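You operate a simulated robot arm through the tools that you are given. There is no shell and no other tool. Be economical: measure what you need, move in short steps, check, and stop when the job is done.

The job below is to be done with a simulated two-armed robot. You get a single attempt, and the scene is never put back.

JOB
Pick up the pink cone with one hand, pass it to the other hand and put it on the top of the sealer table. Fetch the front tray that says "20" from the top of the front belt and set it on the red cabinet top. Fetch the blue cone and stand it on the top of the set-up table. Press the front halt button two times. Push the front case door shut. Put the red padlock on top of the wrapped white pack. Fetch the white cone and stand it on the top of the back brown cartons. Lift the tank lid open. The order is free. Set down upright: pink cone, blue cone, white cone.

It is judged by the outcome, as a careful person would: the job done as asked, and still so three seconds after it is handed in. It fails if anything else is knocked over, pushed out of place, dropped, spilled or broken. A push-on lid holds only when it is set on centred and level and pressed home; a screw cap is set on level and turned clockwise until tight.

ROBOT AND FRAMES
Two 7-joint arms with two-finger parallel grippers on one trunk, on a base that drives. Base frame: it is fixed to the floor where the robot stands at the start and does not move with it; the origin is under the middle of the robot, x ahead of it, y to its left, z up; the surface under the hand at the start is at about z = 62. Readings come in cm, rad, newtons and seconds.
The left shoulder is at the start at [5, 16.1, 109.8], the right one opposite. With the tool pointing down near the work surface each hand reaches from about 10 to 64 cm from the robot's upright axis, wherever it stands, measured 20 degrees to its own side. Places, roughly: blue cone (7x7x15 cm) [320, 280, 90]; front case door [330, 310, 110]; front halt button [330, 280, 80]; front tray [275, 75, 75]; pink cone (9x9x15 cm) [50, -20, 70]; red cabinet top [740, -50, 90]; red padlock (9x5x3 cm) [420, 420, 90]; tank lid [730, -120, 100]; top of the back brown cartons [-20, 120, 50]; top of the sealer table [30, -290, 80]; top of the set-up table [480, 310, 80]; white cone (7x7x15 cm) [30, 250, 90]; wrapped white pack [500, 100, 75]. Payload 3.43 kg a hand.
Tool frame (each hand has its own): the origin (TCP) lies between the finger pads and is the grasp point; the fingertips stand 3 cm ahead of it; z points along the fingers, y is the line along which they close. The gripper opens to 9.4 cm. The fingers are 2.8 cm wide and 1 cm thick; the gripper's body (5 by 9.6 cm) begins 5.5 cm behind the TCP.
Orientation is that of the tool frame in the base frame, as [roll, pitch, yaw] about the fixed x, y, z axes, in that order (R = Rz(yaw) Ry(pitch) Rx(roll)). With the fingers straight down and closing along the base's y, the tool's x points along the base's -x, its y along +y and its z along -z.

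CONTROLS
- The arms move only by the tool send_rows. It takes "left_rows", "right_rows" or both (then of equal length, played together; a hand with none holds still); each is a list that holds one entry, the list of rows, each a list of 7 numbers: the shift along the tool's x, y, z in units of 300 mm (1.0 is 300 mm), then the turn, a rotation vector about the tool's x, y, z in units of 180 degrees (1.0 is 180 degrees), then the finger opening in cm, from 0 to 9.4. In form: [[[dx, dy, dz, ax, ay, az, claw], ...]]. A call has 1 to 12 rows; each row is the pose to reach, as a shift and turn from the pose commanded when the call began, along the tool's axes at that moment. A call with a number of a shift or a turn outside -1 to 1 is refused whole. Rows are played at 5 a second. More than 5 cm and 0.15 rad between two rows, or a gripper value outside its range, and nothing of the call is played. Where a pose cannot be reached the arm comes as near as it can. A force on the tool above 40 N (or 10 N above the force at the start of the call, whichever is more), or a blocked arm, ends the call early, and 0.2 s more pass. Each finger travels about 4.5 cm/s and halts on what it meets, pressing with about 21 N; the grip force reading is that of the motor and also rises with nothing between the fingers. The clock runs only during rows and for 0.2 s after the last one: add rows that repeat a pose to give the fingers time. It gives the time, the measured TCP pose, the force on the tool (base axes), the opening and the grip force at its end, in the units of the frame above (readings bear some noise), with the torque about the TCP (base axes, N m) and any sound that the robot's microphone picked up.
- Cameras (640 x 400 px; columns grow to the right, rows downward): "scene" is now at [9.67, 5.84, 120.77]; the picture's right is [0.72, -0.70, 0.00], its down [-0.48, -0.50, -0.72] and it looks along [0.50, 0.51, -0.69] (base axes); focal length 214 px, centre (320, 200). "left" rides on the left gripper at [7.6, -1.4, -10.2] in its tool frame; the picture's right is [0.18, 0.98, 0.00], its down [-0.75, 0.14, -0.64] and it looks along [-0.63, 0.12, 0.77] (tool axes); focal length 243 px, centre (320, 200). "right" rides on the right gripper at [7.6, 1.4, -10.3] in its tool frame; the picture's right is [-0.18, 0.98, 0.00], its down [-0.75, -0.14, -0.64] and it looks along [-0.63, -0.12, 0.77] (tool axes); focal length 243 px, centre (320, 200). There is no depth. A picture from a camera that has moved, and an enlarged one, comes with that camera's place and axes in the base frame and with its lens.
- snapshot(camera): a new picture of that camera. The clock stands still meanwhile.
- raise_lower(by): slides the trunk up (or, below 0, down) by that many cm; the arms and the scene camera ride with it, the base frame stays. It gives what a move gives, with no picture.
- base_move(legs): drives the robot by 1 to 6 legs, each [ahead, left, turn to the left] in cm, cm and rad, along the robot's own axes; the way and the turn of a leg run together, so that a leg with both is an arc; at most 150 cm and 3.142 rad a leg. The arms and the cameras ride along, it lands a little off, and it stops where it bumps. It gives what a move gives.
- turn_head(pan, tilt): turns the head with the scene camera to pan (to the left, within 1.396 rad either way) and tilt (down, from -0.506 to 1.204), counted from straight ahead of the robot. It gives what a move gives.
- zoom(camera, box): a new picture of the part [left, top, right, bottom] of that camera's present view, enlarged. The clock stands still meanwhile.
- hand_in(): hands the job in; it is judged then, once.

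Work in short steps. Places have to be worked out from the pictures, the camera data and where the tool is seen: move nearer, look again, correct. Check each grasp and each placing, and mend what went wrong. You have 207 turns and 202 pictures in all, those below and enlarged ones among them. Open the grippers and draw the arms clear of the work before you hand the job in, unless the task says otherwise; then end with one line.

The tools are called after "Request:" by a JSON object that holds its "name" and its "arguments". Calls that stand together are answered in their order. send_rows: Moves the arms, as the interface text tells. Its arguments: {"type":"object","properties":{"left_rows":{"type":"array","items":{"type":"array","items":{"type":"array","items":{"type":"number"}}}},"right_rows":{"type":"array","items":{"type":"array","items":{"type":"array","items":{"type":"number"}}}}},"required":[]} The other tools are called the same way: raise_lower (by) slides the trunk up or down; base_move (legs) drives the base; turn_head (pan, tilt) turns the head that bears the scene camera; snapshot (camera) takes a picture; zoom (camera, box) takes an enlarged picture of a part of a camera's view; hand_in () hands the job in.

At the start:

```text
t: 0.0
left_tool_pos: [34.91, 39.52, 94.54]
left_tcp_rot: [3.141, 0.0, -3.14]
left_force: [0.2, 0.3, 0.8]
left_wrist_torque: [-0.02, -0.02, 0.01]
left_gripper_width: 9.41
left_finger_force: 0.1
right_tool_pos: [47.28, 0.61, 86.35]
right_tcp_rot: [-3.141, -0.001, -3.141]
right_force: [-1.5, 0.4, -0.2]
right_wrist_torque: [-0.01, 0.02, -0.04]
right_gripper_width: 9.38
right_finger_force: 0.1
trunk travel left (down, up): [-12.5, 14.2]
robot x, y, heading: [0.03, 0.11, 0.0]
head pan, tilt: [0.798, 0.768]
```

scene: 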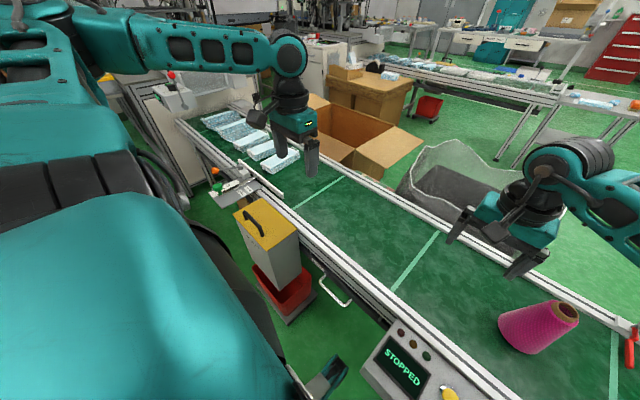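
right: 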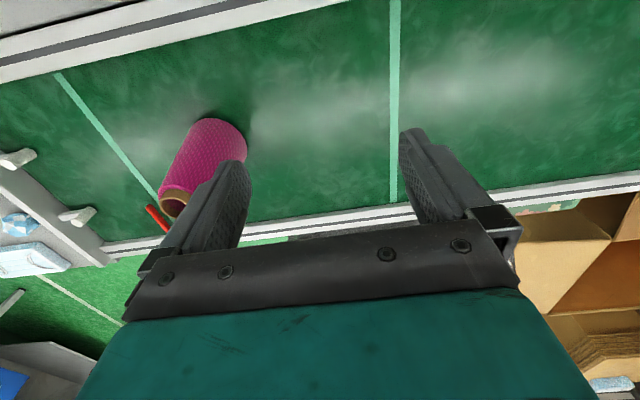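
left: 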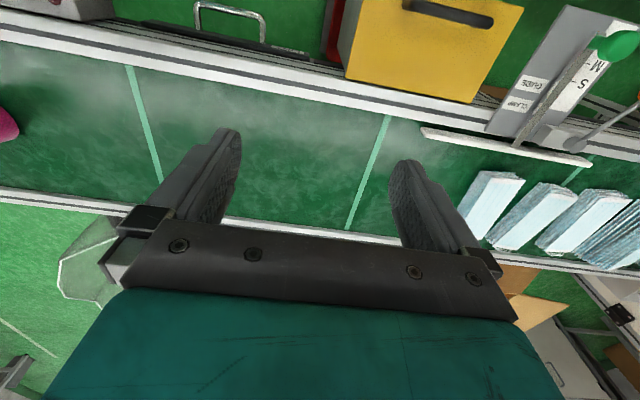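

I judge the pink cone to be standing upright near (53.5, -17) on the belt. First I look around to learn the layout.

Request:
{"name": "turn_head", "arguments": {"pan": 0.0, "tilt": 0.3}}

Request:
{"name": "snapshot", "arguments": {"camera": "scene"}}

Request:
{"name": "turn_head", "arguments": {"pan": -1.39, "tilt": 0.3}}

Request:
{"name": "snapshot", "arguments": {"camera": "scene"}}

Request:
{"name": "turn_head", "arguments": {"pan": 1.39, "tilt": 0.3}}

Request:
{"name": "snapshot", "arguments": {"camera": "scene"}}

```text
t: 1.1
left_tool_pos: [34.98, 39.52, 94.59]
left_tcp_rot: [3.141, 0.0, 3.14]
left_force: [-0.1, 0.6, 0.5]
left_wrist_torque: [0.02, -0.01, 0.01]
left_gripper_width: 9.41
left_finger_force: 0.0
right_tool_pos: [47.38, 0.51, 86.38]
right_tcp_rot: [-3.14, 0.001, 3.141]
right_force: [-0.9, 0.9, 1.1]
right_wrist_torque: [-0.01, 0.01, 0.02]
right_gripper_width: 9.44
right_finger_force: 0.1
trunk travel left (down, up): [-12.5, 14.2]
robot x, y, heading: [-0.08, 0.23, -0.001]
head pan, tilt: [0.0, 0.3]
```

```text
198 pictures are left
camera scene: at [13.27, -0.03, 124.94], right [0.0, -1.0, 0.0], down [-0.3, 0.0, -0.96], along [0.96, 0.0, -0.3], focal length 214 px, centre (320, 200)
```

scene: 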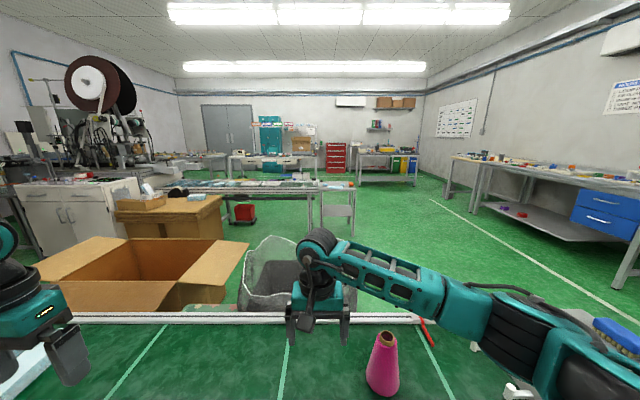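

```text
t: 2.7
left_tool_pos: [34.85, 39.48, 94.51]
left_tcp_rot: [-3.141, -0.001, 3.142]
left_force: [0.1, 0.5, 0.3]
left_wrist_torque: [0.02, -0.01, 0.01]
left_gripper_width: 9.41
left_finger_force: 0.1
right_tool_pos: [47.29, 0.54, 86.36]
right_tcp_rot: [3.142, 0.001, 3.142]
right_force: [-0.2, -0.6, 0.6]
right_wrist_torque: [-0.02, -0.01, 0.01]
right_gripper_width: 9.4
right_finger_force: 0.0
trunk travel left (down, up): [-12.5, 14.2]
robot x, y, heading: [-0.05, -0.04, -0.001]
head pan, tilt: [-1.389, 0.3]
```

```text
197 pictures are left
camera scene: at [5.62, -9.22, 124.95], right [-0.98, -0.18, 0.0], down [-0.05, 0.29, -0.96], along [0.17, -0.94, -0.3], focal length 214 px, centre (320, 200)
```

scene: 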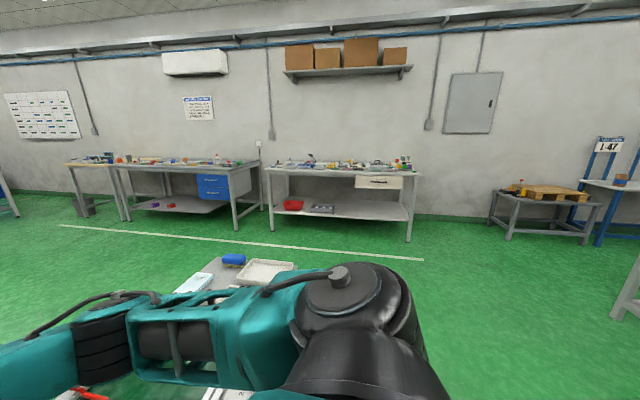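

```text
t: 5.1
left_tool_pos: [34.9, 39.47, 94.68]
left_tcp_rot: [3.141, 0.0, -3.139]
left_force: [0.6, 0.6, 0.4]
left_wrist_torque: [-0.01, 0.0, 0.0]
left_gripper_width: 9.41
left_finger_force: 0.1
right_tool_pos: [47.32, 0.56, 86.36]
right_tcp_rot: [3.141, 0.0, -3.141]
right_force: [0.1, 0.4, 0.2]
right_wrist_torque: [0.0, 0.02, -0.02]
right_gripper_width: 9.4
right_finger_force: 0.1
trunk travel left (down, up): [-12.5, 14.2]
robot x, y, heading: [-0.11, -0.07, -0.003]
head pan, tilt: [1.389, 0.3]
```

```text
196 pictures are left
camera scene: at [5.62, 9.14, 124.95], right [0.98, -0.18, 0.0], down [-0.05, -0.29, -0.96], along [0.17, 0.94, -0.3], focal length 214 px, centre (320, 200)
```

scene: 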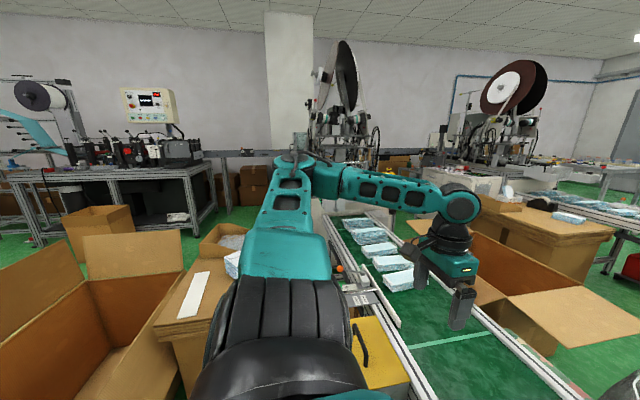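

The way to the sealer table is open on the right. I move the right hand above the pink cone and check with its camera.

Request:
{"name": "send_rows", "arguments": {"right_rows": [[[-0.05, -0.145, 0, 0, 0, 0, 9.4], [-0.1, -0.29, 0, 0, 0, 0, 9.4], [-0.155, -0.435, 0, 0, 0, 0, 9.4], [-0.207, -0.58, 0, 0, 0, 0, 9.4], [-0.207, -0.58, 0, 0, 0, 0, 9.4]]]}}

Request:
{"name": "snapshot", "arguments": {"camera": "right"}}

Request:
{"name": "turn_head", "arguments": {"pan": -0.4, "tilt": 0.8}}

Request:
{"name": "snapshot", "arguments": {"camera": "scene"}}

```text
t: 6.3
left_tool_pos: [34.86, 39.6, 94.56]
left_tcp_rot: [3.141, 0.0, -3.141]
left_force: [-0.5, 0.8, -1.3]
left_wrist_torque: [0.01, -0.04, 0.0]
left_gripper_width: 9.43
left_finger_force: 0.0
right_tool_pos: [53.63, -17.13, 86.45]
right_tcp_rot: [-3.141, 0.001, -3.141]
right_force: [-0.8, -0.1, 0.1]
right_wrist_torque: [-0.05, -0.02, -0.02]
right_gripper_width: 9.4
right_finger_force: 0.0
trunk travel left (down, up): [-12.5, 14.2]
robot x, y, heading: [-0.1, -0.04, -0.003]
head pan, tilt: [1.389, 0.3]
```

```text
195 pictures are left
camera right: at [46.02, -15.57, 96.79], right [0.18, 0.98, 0.0], down [0.75, -0.14, 0.64], along [0.63, -0.12, -0.77], focal length 243 px, centre (320, 200)
```

right: 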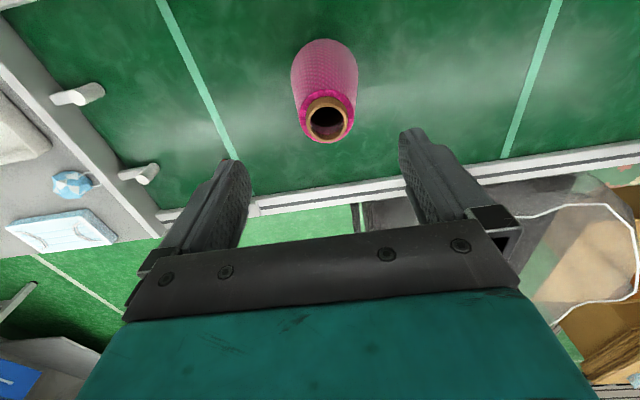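

```text
t: 8.1
left_tool_pos: [34.92, 39.41, 94.5]
left_tcp_rot: [-3.141, 0.0, -3.14]
left_force: [0.3, -0.3, -0.2]
left_wrist_torque: [0.03, 0.03, 0.0]
left_gripper_width: 9.42
left_finger_force: 0.1
right_tool_pos: [53.58, -17.13, 86.47]
right_tcp_rot: [3.141, -0.001, 3.141]
right_force: [0.0, -0.2, 0.2]
right_wrist_torque: [-0.06, 0.01, 0.0]
right_gripper_width: 9.4
right_finger_force: 0.1
trunk travel left (down, up): [-12.5, 14.2]
robot x, y, heading: [0.24, 0.37, -0.002]
head pan, tilt: [-0.4, 0.799]
```

```text
194 pictures are left
camera scene: at [11.36, -3.17, 120.51], right [-0.39, -0.92, 0.0], down [-0.66, 0.28, -0.7], along [0.64, -0.27, -0.72], focal length 214 px, centre (320, 200)
```

scene: 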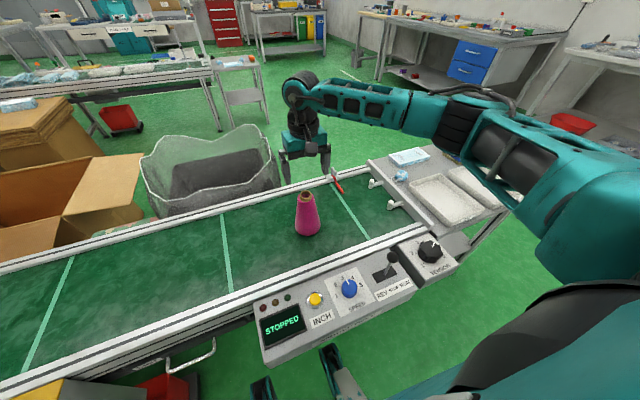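

Triangulating both views puts the cone axis at about (54.7, -16.7) with its top near z 74.5. I descend and close.

Request:
{"name": "send_rows", "arguments": {"right_rows": [[[-0.037, 0.013, 0, 0, 0, 0, 9.4], [-0.037, 0.013, 0.15, 0, 0, 0, 9.4], [-0.037, 0.013, 0.3, 0, 0, 0, 9.4], [-0.037, 0.013, 0.42, 0, 0, 0, 9.4], [-0.037, 0.013, 0.5, 0, 0, 0, 9.4]]]}}

Request:
{"name": "snapshot", "arguments": {"camera": "right"}}

Request:
{"name": "snapshot", "arguments": {"camera": "scene"}}

```text
t: 9.3
left_tool_pos: [34.84, 39.4, 94.63]
left_tcp_rot: [3.141, 0.001, 3.141]
left_force: [-0.5, -0.6, 0.0]
left_wrist_torque: [0.01, -0.01, -0.01]
left_gripper_width: 9.39
left_finger_force: 0.1
right_tool_pos: [54.53, -16.4, 71.56]
right_tcp_rot: [-3.141, 0.002, 3.141]
right_force: [-3.8, -1.0, 7.8]
right_wrist_torque: [-0.01, -0.03, -0.01]
right_gripper_width: 9.42
right_finger_force: 0.1
trunk travel left (down, up): [-12.5, 14.2]
robot x, y, heading: [0.16, 0.03, -0.0]
head pan, tilt: [-0.4, 0.799]
```

```text
193 pictures are left
camera right: at [46.97, -14.91, 81.83], right [0.18, 0.98, 0.0], down [0.75, -0.14, 0.64], along [0.63, -0.12, -0.77], focal length 243 px, centre (320, 200)
```

right: 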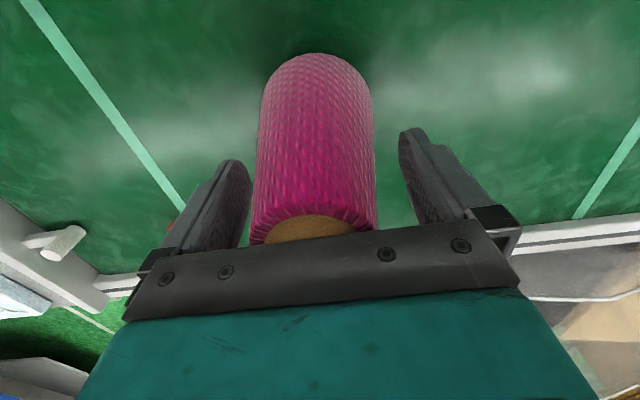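

```text
192 pictures are left
camera scene: at [11.25, -3.17, 120.55], right [-0.39, -0.92, 0.0], down [-0.66, 0.28, -0.7], along [0.64, -0.27, -0.72], focal length 214 px, centre (320, 200)
```

scene: 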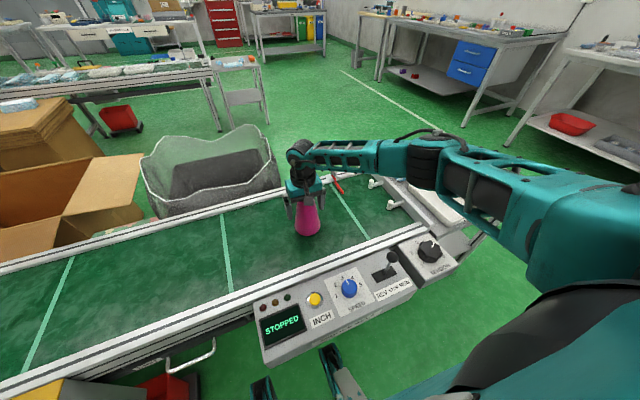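

The upward 7.8 N suggests the palm touches the cone top (top at z≈77). I back off 1 cm and close.

Request:
{"name": "send_rows", "arguments": {"right_rows": [[[0, 0, -0.035, 0, 0, 0, 9.4], [0, 0, -0.035, 0, 0, 0, 6], [0, 0, -0.035, 0, 0, 0, 2], [0, 0, -0.035, 0, 0, 0, 1], [0, 0, -0.035, 0, 0, 0, 1], [0, 0, -0.035, 0, 0, 0, 1]]]}}

Request:
{"name": "send_rows", "arguments": {"right_rows": [[[0, 0, -0.1, 0, 0, 0, 1], [0, 0, -0.25, 0, 0, 0, 1], [0, 0, -0.4, 0, 0, 0, 1], [0, 0, -0.55, 0, 0, 0, 1], [0, 0, -0.7, 0, 0, 0, 1], [0, 0, -0.8, 0, 0, 0, 1]]]}}

Request:
{"name": "snapshot", "arguments": {"camera": "scene"}}

Request:
{"name": "snapshot", "arguments": {"camera": "right"}}

```text
t: 10.7
left_tool_pos: [34.91, 39.45, 94.64]
left_tcp_rot: [3.141, 0.001, 3.141]
left_force: [-0.4, 0.0, -0.1]
left_wrist_torque: [0.01, 0.01, -0.02]
left_gripper_width: 9.41
left_finger_force: 0.1
right_tool_pos: [54.53, -16.53, 72.38]
right_tcp_rot: [-3.14, -0.001, 3.141]
right_force: [0.4, -0.4, 0.2]
right_wrist_torque: [-0.21, -0.06, -0.02]
right_gripper_width: 6.62
right_finger_force: 20.6
trunk travel left (down, up): [-12.5, 14.2]
robot x, y, heading: [0.16, 0.03, -0.006]
head pan, tilt: [-0.4, 0.799]
```

```text
t: 12.1
left_tool_pos: [34.99, 39.48, 94.57]
left_tcp_rot: [3.141, -0.001, -3.141]
left_force: [0.3, 0.0, 0.0]
left_wrist_torque: [0.02, 0.0, 0.0]
left_gripper_width: 9.41
left_finger_force: 0.0
right_tool_pos: [54.69, -16.4, 96.44]
right_tcp_rot: [3.141, -0.001, 3.139]
right_force: [0.1, 0.1, -2.6]
right_wrist_torque: [-0.01, 0.01, 0.03]
right_gripper_width: 6.62
right_finger_force: 21.0
trunk travel left (down, up): [-12.5, 14.2]
robot x, y, heading: [0.03, -0.43, 0.002]
head pan, tilt: [-0.4, 0.799]
```

```text
191 pictures are left
camera scene: at [11.37, -3.17, 120.51], right [-0.39, -0.92, 0.0], down [-0.66, 0.28, -0.7], along [0.64, -0.27, -0.72], focal length 214 px, centre (320, 200)
```

scene: 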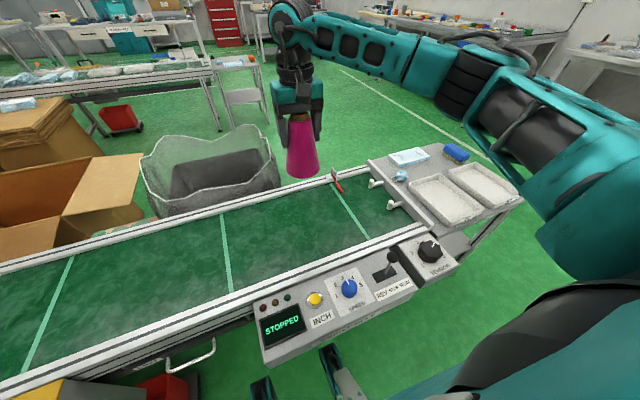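

```text
190 pictures are left
camera right: at [47.01, -14.89, 106.78], right [0.18, 0.98, 0.0], down [0.75, -0.14, 0.64], along [0.63, -0.12, -0.77], focal length 243 px, centre (320, 200)
```

right: 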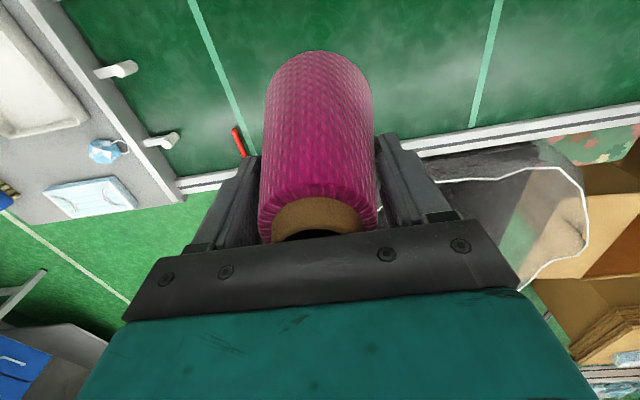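

The cone is held firmly and plumb (6.6 cm grip). I bring it to the middle while rotating the left hand to a 55° forward-tilted pose for receiving it low.

Request:
{"name": "send_rows", "arguments": {"right_rows": [[[0, 0.077, 0, 0, 0, 0, 1], [0, 0.153, 0, 0, 0, 0, 1], [0, 0.23, 0, 0, 0, 0, 1], [0, 0.307, 0, 0, 0, 0, 1], [0, 0.383, 0, 0, 0, 0, 1], [0, 0.46, 0, 0, 0, 0, 1], [0, 0.537, 0, 0, 0, 0, 1], [0, 0.613, 0, 0, 0, 0, 1]]], "left_rows": [[[0, -0.075, -0.02, 0, -0.0382, 0, 9.4], [0, -0.15, -0.04, 0, -0.0764, 0, 9.4], [0, -0.225, -0.06, 0, -0.1146, 0, 9.4], [0, -0.3, -0.08, 0, -0.1528, 0, 9.4], [0, -0.375, -0.09, 0, -0.191, 0, 9.4], [0, -0.45, -0.1, 0, -0.2292, 0, 9.4], [0, -0.525, -0.11, 0, -0.2674, 0, 9.4], [0, -0.6, -0.123, 0, -0.3056, 0, 9.4]]]}}

Request:
{"name": "turn_head", "arguments": {"pan": 0.1, "tilt": 0.6}}

Request:
{"name": "snapshot", "arguments": {"camera": "scene"}}

```text
t: 13.9
left_tool_pos: [42.82, 20.51, 99.03]
left_tcp_rot: [-3.14, 0.958, 3.139]
left_force: [0.9, -0.3, -0.1]
left_wrist_torque: [-0.01, 0.01, 0.02]
left_gripper_width: 9.43
left_finger_force: 0.0
left hand out of reach, approached as far as the arm can: row 5, 6, 7, 8
right_tool_pos: [54.82, 1.95, 96.28]
right_tcp_rot: [-3.141, 0.001, 3.14]
right_force: [0.2, -0.2, -3.1]
right_wrist_torque: [-0.01, 0.0, 0.02]
right_gripper_width: 6.59
right_finger_force: 20.9
trunk travel left (down, up): [-12.5, 14.2]
robot x, y, heading: [-0.0, -0.08, -0.001]
head pan, tilt: [-0.4, 0.799]
```

```text
t: 14.8
left_tool_pos: [42.92, 20.51, 99.03]
left_tcp_rot: [-3.141, 0.958, -3.141]
left_force: [-0.1, 1.1, -0.4]
left_wrist_torque: [-0.03, 0.01, 0.01]
left_gripper_width: 9.41
left_finger_force: 0.0
right_tool_pos: [54.64, 1.99, 96.35]
right_tcp_rot: [3.141, 0.0, 3.141]
right_force: [0.6, 0.1, -3.0]
right_wrist_torque: [-0.01, -0.03, 0.02]
right_gripper_width: 6.61
right_finger_force: 21.1
trunk travel left (down, up): [-12.5, 14.2]
robot x, y, heading: [0.13, 0.25, 0.001]
head pan, tilt: [0.099, 0.6]
```

```text
189 pictures are left
camera scene: at [12.75, 0.83, 122.19], right [0.1, -1.0, 0.0], down [-0.56, -0.06, -0.82], along [0.82, 0.08, -0.57], focal length 214 px, centre (320, 200)
```

scene: 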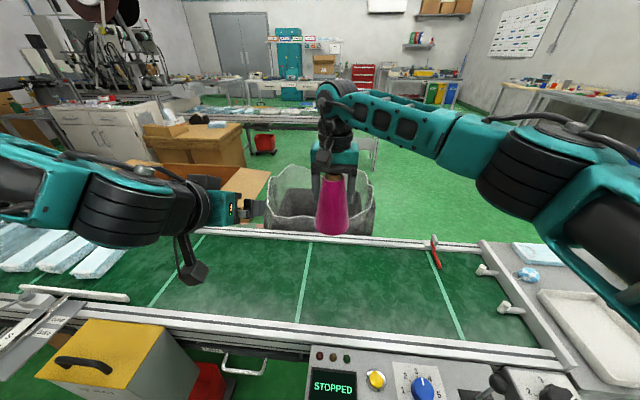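

The left arm couldn't fold all the way but stands at (42.9, 20.5, 99) with the right tilt. I shift it toward the cone and see where it lands.

Request:
{"name": "send_rows", "arguments": {"left_rows": [[[0, -0.1, 0.05, 0, 0, 0, 9.4], [0, -0.2, 0.05, 0, 0, 0, 9.4], [0, -0.3, 0.05, 0, 0, 0, 9.4], [0, -0.4, 0.05, 0, 0, 0, 9.4], [0, -0.5, 0.05, 0, 0, 0, 9.4], [0, -0.6, 0.05, 0, 0, 0, 9.4]]]}}

Request:
{"name": "snapshot", "arguments": {"camera": "scene"}}

Request:
{"name": "snapshot", "arguments": {"camera": "left"}}

```text
t: 16.2
left_tool_pos: [44.28, 9.59, 99.74]
left_tcp_rot: [-3.139, 0.96, 3.141]
left_force: [1.1, 0.3, 1.1]
left_wrist_torque: [-0.02, 0.01, 0.01]
left_gripper_width: 9.39
left_finger_force: 0.1
left hand out of reach, approached as far as the arm can: row 4, 5, 6
right_tool_pos: [54.86, 1.99, 96.33]
right_tcp_rot: [-3.141, -0.002, 3.141]
right_force: [1.2, -0.1, -2.4]
right_wrist_torque: [-0.02, -0.02, 0.01]
right_gripper_width: 6.59
right_finger_force: 20.9
trunk travel left (down, up): [-12.5, 14.2]
robot x, y, heading: [-0.13, 0.0, -0.001]
head pan, tilt: [0.099, 0.6]
```

```text
188 pictures are left
camera scene: at [12.74, 0.84, 122.2], right [0.1, -1.0, 0.0], down [-0.56, -0.06, -0.82], along [0.82, 0.08, -0.57], focal length 214 px, centre (320, 200)
```

scene: 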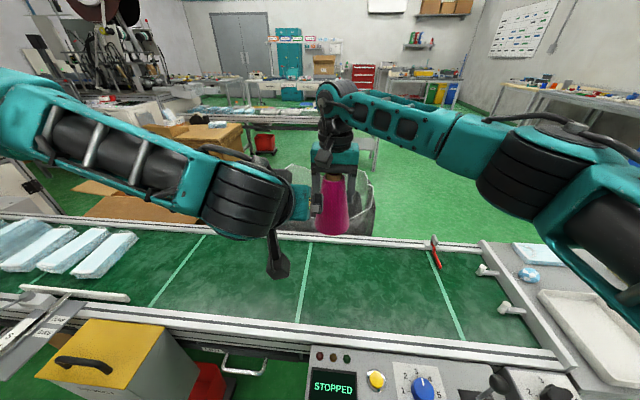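

```text
187 pictures are left
camera left: at [31.66, 8.12, 99.44], right [-0.1, 0.98, -0.15], down [-0.09, 0.14, 0.99], along [0.99, 0.12, 0.08], focal length 243 px, centre (320, 200)
```

left: 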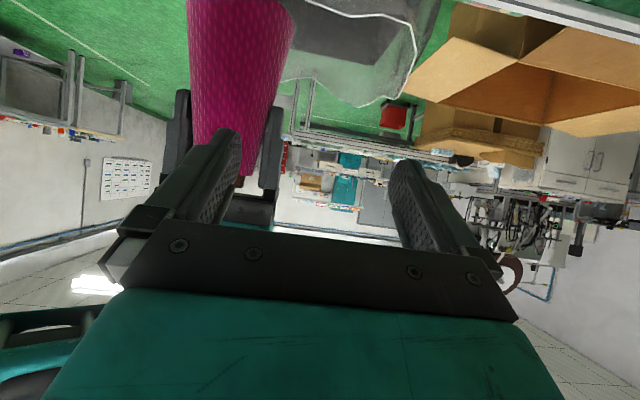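

Left reach limits folding inward at y≈9. I move the cone out to about (58, 12) so the left hand can approach it straight from behind.

Request:
{"name": "send_rows", "arguments": {"right_rows": [[[-0.1, 0.05, 0, 0, 0, 0, 1], [-0.11, 0.15, 0, 0, 0, 0, 1], [-0.11, 0.25, 0, 0, 0, 0, 1], [-0.11, 0.33, 0, 0, 0, 0, 1]]], "left_rows": [[[0, 0.05, 0, 0, 0, 0, 9.4], [0, 0.08, 0, 0, 0, 0, 9.4], [0, 0.08, 0, 0, 0, 0, 9.4], [0, 0.08, 0, 0, 0, 0, 9.4]]]}}

Request:
{"name": "snapshot", "arguments": {"camera": "left"}}

```text
t: 17.2
left_tool_pos: [44.17, 12.13, 99.8]
left_tcp_rot: [-3.141, 0.961, 3.141]
left_force: [-0.6, 0.5, -0.2]
left_wrist_torque: [-0.04, 0.04, 0.0]
left_gripper_width: 9.39
left_finger_force: 0.0
right_tool_pos: [56.19, 8.06, 96.23]
right_tcp_rot: [-3.141, 0.0, 3.141]
right_force: [-1.1, 0.7, -2.5]
right_wrist_torque: [0.01, -0.01, -0.05]
right_gripper_width: 6.61
right_finger_force: 20.8
right hand out of reach, approached as far as the arm can: row 2, 3, 4
trunk travel left (down, up): [-12.5, 14.2]
robot x, y, heading: [0.27, -0.05, 0.004]
head pan, tilt: [0.099, 0.6]
```

```text
186 pictures are left
camera left: at [31.5, 10.64, 99.37], right [-0.11, 0.98, -0.15], down [-0.09, 0.14, 0.99], along [0.99, 0.12, 0.08], focal length 243 px, centre (320, 200)
```

left: 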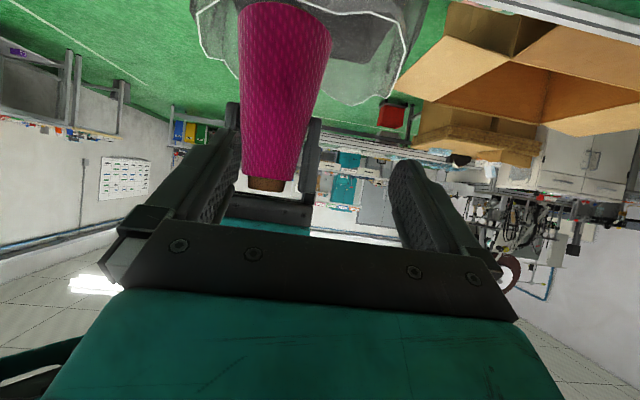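

Right hand is at its limit at (56.2, 8.1). I place the left hand at a pre-grasp 8 cm behind the low grip point.

Request:
{"name": "send_rows", "arguments": {"left_rows": [[[0.015, -0.07, 0.05, 0, 0, 0, 9.4], [0.049, -0.133, 0.1, 0, 0, 0, 9.4], [0.049, -0.133, 0.197, 0, 0, 0, 9.4], [0.049, -0.133, 0.197, 0, 0, 0, 9.4]]]}}

Request:
{"name": "snapshot", "arguments": {"camera": "left"}}

Request:
{"name": "snapshot", "arguments": {"camera": "scene"}}

```text
t: 18.2
left_tool_pos: [47.8, 11.02, 96.28]
left_tcp_rot: [-3.139, 0.958, 3.141]
left_force: [-0.1, 0.2, 0.7]
left_wrist_torque: [0.0, -0.02, 0.04]
left_gripper_width: 9.43
left_finger_force: 0.0
left hand out of reach, approached as far as the arm can: row 2, 3, 4
right_tool_pos: [56.05, 8.08, 96.2]
right_tcp_rot: [3.141, 0.002, 3.141]
right_force: [0.5, 0.5, -3.2]
right_wrist_torque: [-0.02, 0.01, 0.01]
right_gripper_width: 6.59
right_finger_force: 20.8
trunk travel left (down, up): [-12.5, 14.2]
robot x, y, heading: [0.21, -0.02, 0.001]
head pan, tilt: [0.099, 0.6]
```

```text
185 pictures are left
camera left: at [35.14, 9.55, 96.02], right [-0.1, 0.98, -0.15], down [-0.09, 0.14, 0.99], along [0.99, 0.12, 0.08], focal length 243 px, centre (320, 200)
```

left: 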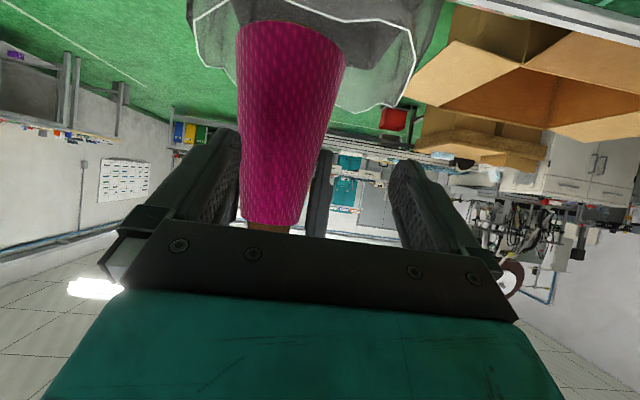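

```text
184 pictures are left
camera scene: at [12.75, 0.84, 122.2], right [0.1, -1.0, 0.0], down [-0.56, -0.06, -0.82], along [0.82, 0.08, -0.57], focal length 214 px, centre (320, 200)
```

scene: 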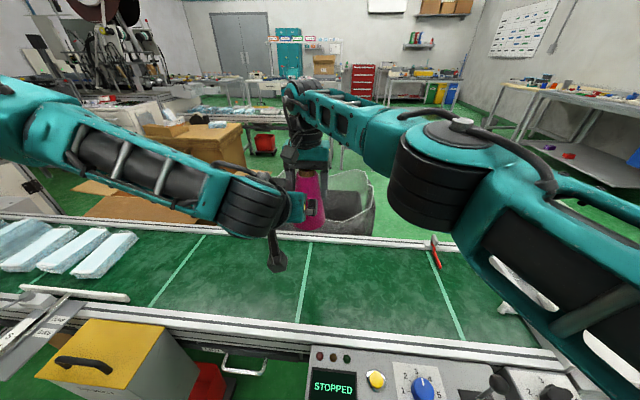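

I turn the left hand 25° to point inward so that its wrist sits further left, keeping the TCP near the pre-grasp.

Request:
{"name": "send_rows", "arguments": {"left_rows": [[[0.0, 0, 0.02, 0.0379, 0, 0.0266, 9.4], [0.004, 0.005, 0.04, 0.0758, 0, 0.0531, 9.4], [0.007, 0.01, 0.054, 0.1137, 0, 0.0797, 9.4], [0.007, 0.01, 0.054, 0.1137, 0, 0.0797, 9.4]]]}}

Request:
{"name": "snapshot", "arguments": {"camera": "left"}}

```text
t: 19.2
left_tool_pos: [49.08, 11.36, 95.23]
left_tcp_rot: [-3.141, 0.96, 2.703]
left_force: [-0.5, -0.4, 0.8]
left_wrist_torque: [-0.03, -0.02, 0.02]
left_gripper_width: 9.38
left_finger_force: 0.1
right_tool_pos: [56.05, 8.12, 96.2]
right_tcp_rot: [-3.14, 0.002, -3.141]
right_force: [0.6, 0.0, -2.8]
right_wrist_torque: [0.02, -0.02, 0.01]
right_gripper_width: 6.59
right_finger_force: 21.0
trunk travel left (down, up): [-12.5, 14.2]
robot x, y, heading: [-0.38, -0.08, -0.003]
head pan, tilt: [0.099, 0.6]
```

```text
183 pictures are left
camera left: at [37.06, 15.36, 94.96], right [0.32, 0.93, -0.15], down [-0.03, 0.17, 0.99], along [0.95, -0.31, 0.08], focal length 243 px, centre (320, 200)
```

left: 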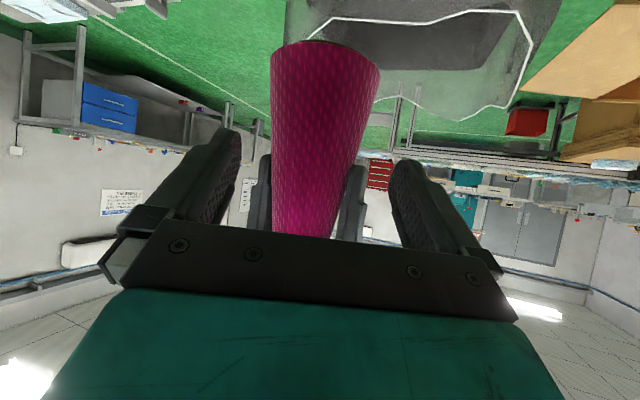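

The left hand reached the pre-grasp and the cone sits centred between its fingers. I advance along the tool axis.

Request:
{"name": "send_rows", "arguments": {"left_rows": [[[0, 0, 0.08, 0, 0, 0, 9.4], [0, 0, 0.16, 0, 0, 0, 9.4], [0, 0, 0.22, 0, 0, 0, 9.4], [0, 0, 0.255, 0, 0, 0, 9.4], [0, 0, 0.255, 0, 0, 0, 9.4]]]}}

Request:
{"name": "snapshot", "arguments": {"camera": "left"}}

Request:
{"name": "snapshot", "arguments": {"camera": "right"}}

```text
t: 20.4
left_tool_pos: [54.19, 9.53, 91.54]
left_tcp_rot: [-3.141, 0.96, 2.706]
left_force: [-0.6, -0.5, 0.2]
left_wrist_torque: [-0.02, 0.04, 0.0]
left_gripper_width: 9.4
left_finger_force: 0.1
left hand out of reach, approached as far as the arm can: row 4, 5
right_tool_pos: [56.07, 8.02, 96.22]
right_tcp_rot: [-3.14, 0.003, 3.14]
right_force: [0.1, 1.0, -2.9]
right_wrist_torque: [0.02, 0.0, 0.0]
right_gripper_width: 6.56
right_finger_force: 21.2
trunk travel left (down, up): [-12.5, 14.2]
robot x, y, heading: [0.03, -0.34, -0.003]
head pan, tilt: [0.099, 0.6]
```

```text
182 pictures are left
camera left: at [42.21, 13.56, 91.1], right [0.32, 0.93, -0.15], down [-0.02, 0.17, 0.99], along [0.95, -0.31, 0.08], focal length 243 px, centre (320, 200)
```

left: 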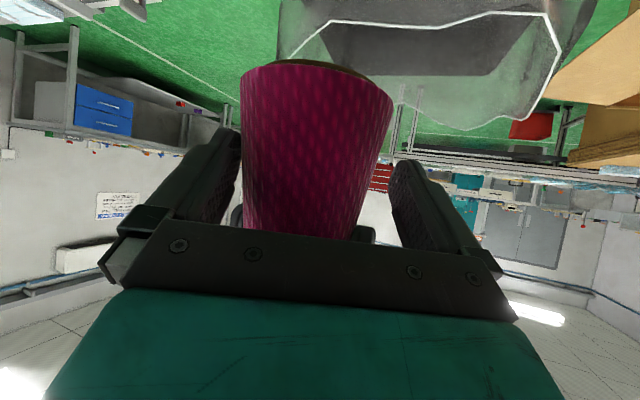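

```text
181 pictures are left
camera right: at [48.52, 9.6, 106.6], right [0.18, 0.98, 0.0], down [0.75, -0.14, 0.64], along [0.63, -0.12, -0.77], focal length 243 px, centre (320, 200)
```

right: 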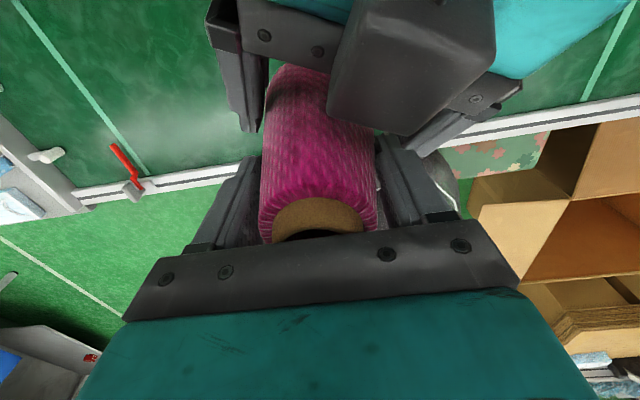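

Left stopped at its reach limit with the cone axis about 2 cm ahead of the TCP. I nudge the cone 1 cm toward the left hand's palm with the right hand.

Request:
{"name": "send_rows", "arguments": {"right_rows": [[[0.015, 0.012, 0, 0, 0, 0, 1], [0.03, 0.025, 0, 0, 0, 0, 1], [0.03, 0.025, 0, 0, 0, 0, 1]]]}}

Request:
{"name": "snapshot", "arguments": {"camera": "left"}}

```text
t: 21.2
left_tool_pos: [54.3, 9.59, 91.55]
left_tcp_rot: [-3.139, 0.96, 2.705]
left_force: [-0.1, 0.2, 0.6]
left_wrist_torque: [0.01, -0.03, 0.0]
left_gripper_width: 9.39
left_finger_force: 0.2
right_tool_pos: [55.21, 8.77, 96.25]
right_tcp_rot: [3.14, -0.002, 3.142]
right_force: [-0.9, -0.1, -3.2]
right_wrist_torque: [0.0, -0.04, 0.01]
right_gripper_width: 6.59
right_finger_force: 20.8
trunk travel left (down, up): [-12.5, 14.2]
robot x, y, heading: [0.38, 0.09, -0.005]
head pan, tilt: [0.099, 0.6]
```

```text
180 pictures are left
camera left: at [42.21, 13.56, 91.12], right [0.32, 0.94, -0.15], down [-0.02, 0.17, 0.99], along [0.95, -0.31, 0.08], focal length 243 px, centre (320, 200)
```

left: 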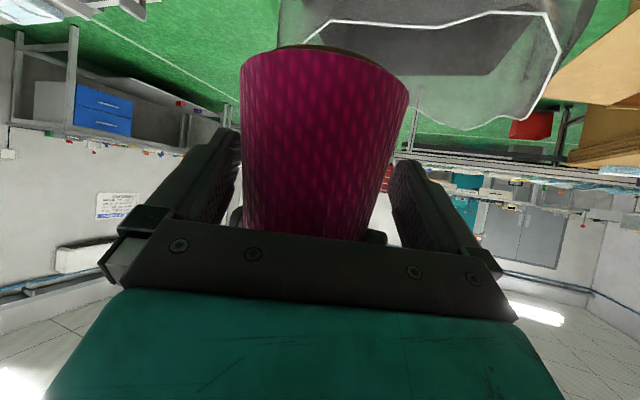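

Cone is centred and no contact forces. I close the left gripper.

Request:
{"name": "send_rows", "arguments": {"left_rows": [[[0, 0, 0, 0, 0, 0, 7], [0, 0, 0, 0, 0, 0, 5], [0, 0, 0, 0, 0, 0, 3], [0, 0, 0, 0, 0, 0, 2], [0, 0, 0, 0, 0, 0, 2]]]}}

Request:
{"name": "snapshot", "arguments": {"camera": "left"}}

```text
t: 22.4
left_tool_pos: [54.25, 9.41, 91.55]
left_tcp_rot: [-3.138, 0.959, 2.707]
left_force: [-1.4, -8.9, -3.9]
left_wrist_torque: [-0.38, 0.01, 0.43]
left_gripper_width: 8.22
left_finger_force: 21.0
right_tool_pos: [55.14, 8.95, 96.32]
right_tcp_rot: [3.139, 0.0, -3.139]
right_force: [0.3, 8.0, 1.6]
right_wrist_torque: [0.88, -0.02, -0.48]
right_gripper_width: 6.58
right_finger_force: 21.5
trunk travel left (down, up): [-12.5, 14.2]
robot x, y, heading: [-0.01, -0.29, -0.002]
head pan, tilt: [0.099, 0.6]
```

```text
179 pictures are left
camera left: at [42.15, 13.53, 91.09], right [0.32, 0.93, -0.15], down [-0.02, 0.17, 0.99], along [0.95, -0.31, 0.08], focal length 243 px, centre (320, 200)
```

left: 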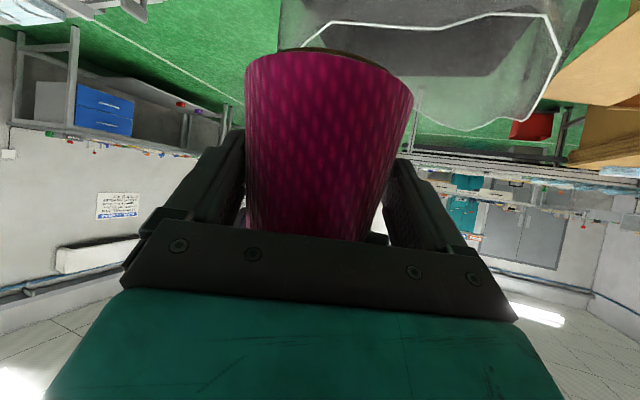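

Both hands hold it. I open the right only to 7.8 to avoid touching the left hand, then lift it straight up.

Request:
{"name": "send_rows", "arguments": {"right_rows": [[[0, 0, 0, 0, 0, 0, 7.8], [0, 0, 0, 0, 0, 0, 7.8], [0, 0, -0.05, 0, 0, 0, 7.8], [0, 0, -0.15, 0, 0, 0, 7.8], [0, 0, -0.25, 0, 0, 0, 7.8], [0, 0, -0.35, 0, 0, 0, 7.8], [0, 0, -0.4, 0, 0, 0, 7.8]]]}}

Request:
{"name": "snapshot", "arguments": {"camera": "scene"}}

Request:
{"name": "snapshot", "arguments": {"camera": "left"}}

```text
t: 24.0
left_tool_pos: [54.25, 9.43, 91.45]
left_tcp_rot: [-3.139, 0.961, 2.702]
left_force: [-0.1, 0.1, -0.3]
left_wrist_torque: [-0.04, 0.02, 0.0]
left_gripper_width: 7.75
left_finger_force: 20.9
right_tool_pos: [54.04, 7.28, 107.06]
right_tcp_rot: [-3.14, -0.002, -3.141]
right_force: [-0.5, 0.1, -0.2]
right_wrist_torque: [0.03, -0.02, 0.01]
right_gripper_width: 7.81
right_finger_force: 0.0
right hand out of reach, approached as far as the arm can: row 5, 6, 7
trunk travel left (down, up): [-12.5, 14.2]
robot x, y, heading: [-0.06, -0.2, -0.004]
head pan, tilt: [0.099, 0.6]
```

```text
178 pictures are left
camera scene: at [12.76, 0.8, 122.19], right [0.1, -1.0, 0.0], down [-0.56, -0.06, -0.82], along [0.82, 0.08, -0.57], focal length 214 px, centre (320, 200)
```

scene: 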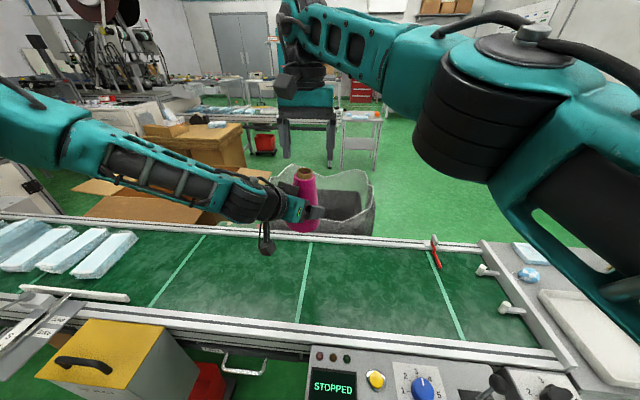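

```text
177 pictures are left
camera left: at [42.21, 13.54, 91.11], right [0.32, 0.94, -0.15], down [-0.02, 0.17, 0.99], along [0.95, -0.31, 0.08], focal length 243 px, centre (320, 200)
```

left: 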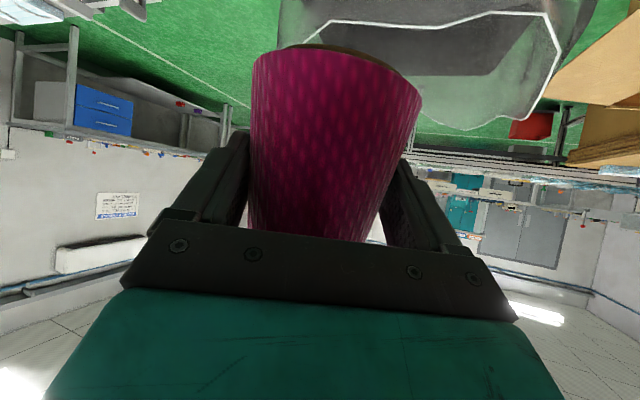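

The cone is passed and hangs plumb in the left hand. I swing the right hand out of the way, raise the trunk and look right to plan the drive.

Request:
{"name": "send_rows", "arguments": {"right_rows": [[[0, -0.15, 0, 0, 0, 0, 7.8], [0, -0.3, 0, 0, 0, 0, 7.8], [0.04, -0.45, 0, 0, 0, 0, 7.8], [0.1, -0.6, 0, 0, 0, 0, 7.8], [0.2, -0.7, 0, 0, 0, 0, 7.8], [0.3, -0.8, 0, 0, 0, 0, 7.8]]]}}

Request:
{"name": "base_move", "arguments": {"legs": [[-28, 0, 0]]}}

Request:
{"name": "turn_head", "arguments": {"pan": -1.2, "tilt": 0.4}}

Request:
{"name": "snapshot", "arguments": {"camera": "scene"}}

```text
t: 25.4
left_tool_pos: [54.16, 9.51, 91.5]
left_tcp_rot: [-3.141, 0.96, 2.706]
left_force: [-0.2, 0.6, -0.3]
left_wrist_torque: [-0.03, 0.02, -0.03]
left_gripper_width: 7.74
left_finger_force: 21.0
right_tool_pos: [45.03, -16.78, 107.19]
right_tcp_rot: [3.141, 0.0, 3.142]
right_force: [0.0, 0.0, -0.6]
right_wrist_torque: [0.0, -0.01, 0.0]
right_gripper_width: 7.79
right_finger_force: 0.1
trunk travel left (down, up): [-12.5, 14.2]
robot x, y, heading: [-0.15, 0.05, -0.0]
head pan, tilt: [0.099, 0.6]
```

```text
t: 27.4
left_tool_pos: [26.07, 9.35, 91.48]
left_tcp_rot: [-3.14, 0.959, 2.705]
left_force: [-0.9, 0.3, 0.3]
left_wrist_torque: [0.0, 0.01, 0.0]
left_gripper_width: 7.75
left_finger_force: 21.1
right_tool_pos: [16.99, -16.75, 107.25]
right_tcp_rot: [-3.142, 0.001, -3.141]
right_force: [-0.1, -0.5, -0.6]
right_wrist_torque: [0.0, 0.0, 0.02]
right_gripper_width: 7.79
right_finger_force: 0.0
trunk travel left (down, up): [-12.5, 14.2]
robot x, y, heading: [-28.02, -0.32, 0.003]
head pan, tilt: [0.099, 0.6]
```

```text
t: 28.9
left_tool_pos: [26.2, 9.42, 91.48]
left_tcp_rot: [-3.139, 0.96, 2.704]
left_force: [0.3, 0.1, -0.1]
left_wrist_torque: [0.03, 0.04, 0.0]
left_gripper_width: 7.75
left_finger_force: 20.4
right_tool_pos: [17.06, -16.63, 107.12]
right_tcp_rot: [-3.141, 0.001, -3.14]
right_force: [0.0, -0.3, 0.5]
right_wrist_torque: [0.0, -0.01, 0.03]
right_gripper_width: 7.78
right_finger_force: 0.0
trunk travel left (down, up): [-12.5, 14.2]
robot x, y, heading: [-28.32, -0.09, 0.002]
head pan, tilt: [-1.201, 0.4]
```

```text
176 pictures are left
camera scene: at [-20.78, -8.67, 124.02], right [-0.93, -0.36, 0.0], down [-0.14, 0.36, -0.92], along [0.33, -0.86, -0.39], focal length 214 px, centre (320, 200)
```

scene: 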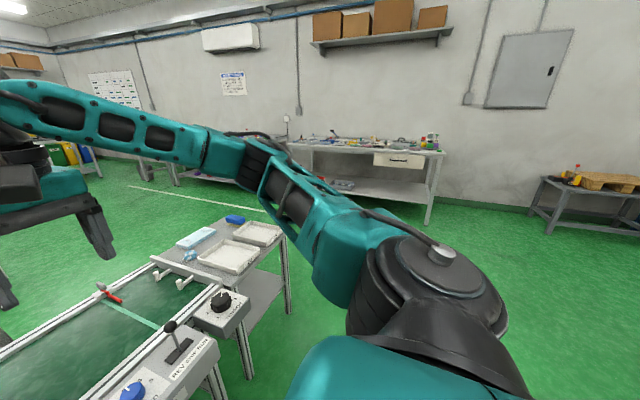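

Free floor to the right. I turn right and drive toward the sealer table.

Request:
{"name": "base_move", "arguments": {"legs": [[0, 0, -1.571], [100, 0, 0], [50, 35, 0]]}}

Request:
{"name": "turn_head", "arguments": {"pan": 0.2, "tilt": 0.45}}

Request:
{"name": "snapshot", "arguments": {"camera": "scene"}}

```text
t: 41.1
left_tool_pos: [10.89, -206.64, 91.44]
left_tcp_rot: [-3.141, 0.962, 1.099]
left_force: [-0.7, 0.2, -0.3]
left_wrist_torque: [0.03, -0.02, 0.01]
left_gripper_width: 7.74
left_finger_force: 20.9
right_tool_pos: [-15.02, -196.51, 107.14]
right_tcp_rot: [-3.141, 0.0, 1.536]
right_force: [0.6, 0.5, -1.2]
right_wrist_torque: [-0.02, 0.04, 0.0]
right_gripper_width: 7.8
right_finger_force: 0.1
trunk travel left (down, up): [-12.5, 14.2]
robot x, y, heading: [3.42, -152.21, -1.611]
head pan, tilt: [-1.201, 0.4]
```

```text
t: 42.7
left_tool_pos: [10.87, -206.56, 91.38]
left_tcp_rot: [-3.139, 0.959, 1.1]
left_force: [-0.2, -0.2, 0.1]
left_wrist_torque: [0.0, -0.03, 0.0]
left_gripper_width: 7.69
left_finger_force: 21.5
right_tool_pos: [-15.04, -196.45, 107.2]
right_tcp_rot: [3.14, 0.001, 1.536]
right_force: [0.0, 0.3, -0.2]
right_wrist_torque: [0.0, 0.01, 0.0]
right_gripper_width: 7.79
right_finger_force: 0.1
trunk travel left (down, up): [-12.5, 14.2]
robot x, y, heading: [3.12, -151.82, -1.608]
head pan, tilt: [0.201, 0.45]
```

```text
175 pictures are left
camera scene: at [4.52, -165.13, 123.55], right [-0.99, -0.16, 0.0], down [-0.07, 0.43, -0.9], along [0.15, -0.89, -0.44], focal length 214 px, centre (320, 200)
```

scene: 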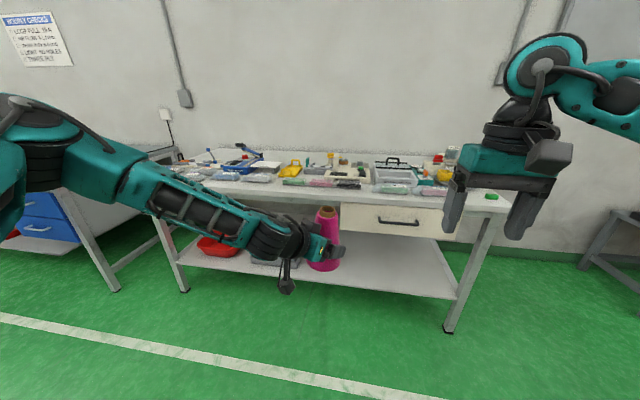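

The table front edge is near y≈-258, spanning x≈-60..115. I zoom to find free space on the top.

Request:
{"name": "zoom", "arguments": {"camera": "scene", "box": [150, 130, 530, 260]}}

```text
1.68 times, centred on (340, 195) of scene
camera zoom: at [4.52, -165.13, 123.55], right [-0.99, -0.16, 0.0], down [-0.07, 0.43, -0.9], along [0.15, -0.89, -0.44], focal length 361 px, centre (286, 208)
```

zoom: 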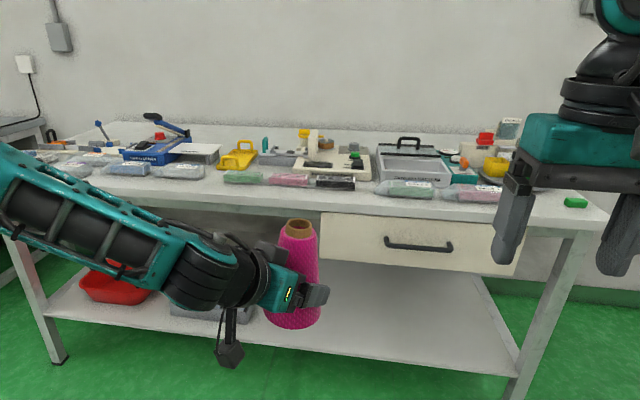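

The clear spot looks like the front right corner (x≈-50). I raise the trunk, shift right and closer, and look again.

Request:
{"name": "raise_lower", "arguments": {"by": 10}}

Request:
{"name": "base_move", "arguments": {"legs": [[22, -48, 0.04]]}}

Request:
{"name": "turn_head", "arguments": {"pan": 0.2, "tilt": 0.6}}

Request:
{"name": "snapshot", "arguments": {"camera": "scene"}}

```text
t: 44.0
left_tool_pos: [10.84, -206.6, 101.4]
left_tcp_rot: [-3.14, 0.958, 1.101]
left_force: [0.1, -0.1, -2.6]
left_wrist_torque: [0.0, -0.01, 0.02]
left_gripper_width: 7.7
left_finger_force: 20.9
right_tool_pos: [-14.99, -196.5, 117.13]
right_tcp_rot: [-3.14, 0.0, 1.538]
right_force: [0.0, 0.2, -0.3]
right_wrist_torque: [0.03, 0.0, 0.02]
right_gripper_width: 7.76
right_finger_force: 0.1
trunk travel left (down, up): [-22.5, 4.2]
robot x, y, heading: [3.75, -152.1, -1.61]
head pan, tilt: [0.201, 0.45]
```

```text
t: 48.7
left_tool_pos: [-34.9, -227.12, 101.42]
left_tcp_rot: [-3.139, 0.96, 1.138]
left_force: [-0.1, 0.2, -2.5]
left_wrist_torque: [-0.02, 0.0, -0.02]
left_gripper_width: 7.69
left_finger_force: 21.1
right_tool_pos: [-61.22, -218.09, 117.1]
right_tcp_rot: [-3.141, 0.0, 1.573]
right_force: [0.3, 0.2, 0.6]
right_wrist_torque: [0.01, 0.02, -0.01]
right_gripper_width: 7.79
right_finger_force: 0.0
trunk travel left (down, up): [-22.5, 4.2]
robot x, y, heading: [-44.31, -172.88, -1.566]
head pan, tilt: [0.201, 0.45]
```

```text
t: 49.4
left_tool_pos: [-34.91, -227.07, 101.42]
left_tcp_rot: [-3.14, 0.958, 1.138]
left_force: [0.6, -1.0, -3.3]
left_wrist_torque: [0.02, 0.0, -0.03]
left_gripper_width: 7.71
left_finger_force: 20.8
right_tool_pos: [-61.04, -218.17, 117.16]
right_tcp_rot: [3.141, 0.001, 1.573]
right_force: [0.4, 0.4, 0.2]
right_wrist_torque: [0.01, -0.02, 0.01]
right_gripper_width: 7.79
right_finger_force: 0.1
trunk travel left (down, up): [-22.5, 4.2]
robot x, y, heading: [-44.43, -172.92, -1.565]
head pan, tilt: [0.201, 0.6]
```

```text
173 pictures are left
camera scene: at [-42.79, -185.61, 132.2], right [-0.98, -0.2, 0.0], down [-0.11, 0.55, -0.83], along [0.17, -0.81, -0.56], focal length 214 px, centre (320, 200)
```

scene: 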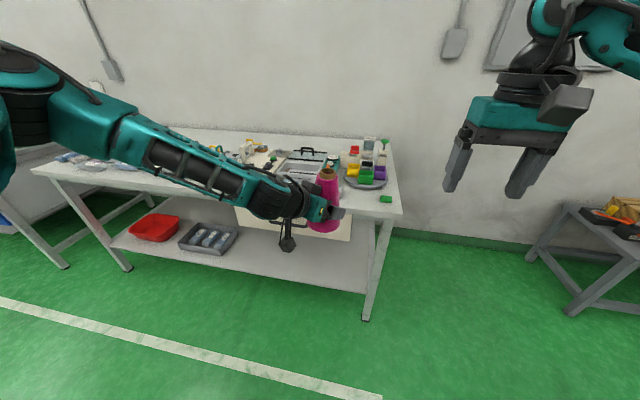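

I use the right hand's camera as a second view of the corner.

Request:
{"name": "snapshot", "arguments": {"camera": "right"}}

Request:
{"name": "zoom", "arguments": {"camera": "scene", "box": [240, 120, 430, 240]}}

```text
172 pictures are left
camera right: at [-59.64, -210.34, 127.49], right [0.98, -0.18, 0.0], down [-0.14, -0.75, 0.64], along [-0.12, -0.63, -0.77], focal length 243 px, centre (320, 200)
```

right: 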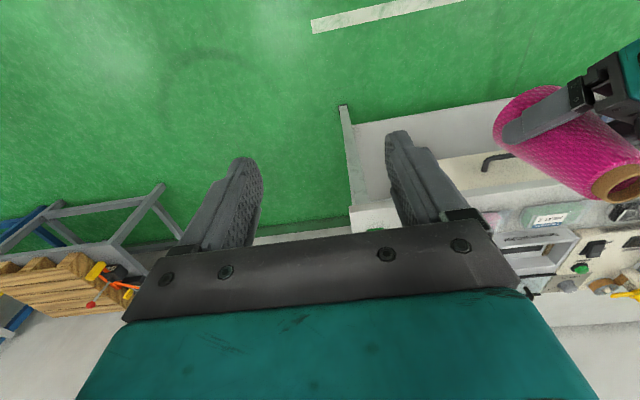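

```text
3.33 times, centred on (335, 180) of scene
camera zoom: at [-42.79, -185.61, 132.2], right [-0.98, -0.2, 0.0], down [-0.11, 0.55, -0.83], along [0.17, -0.81, -0.56], focal length 715 px, centre (270, 267)
```

zoom: 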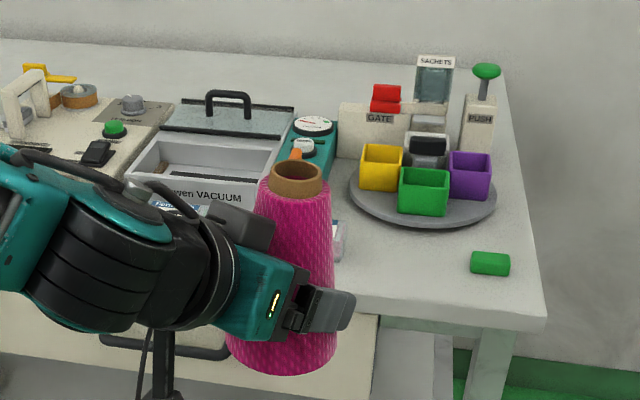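

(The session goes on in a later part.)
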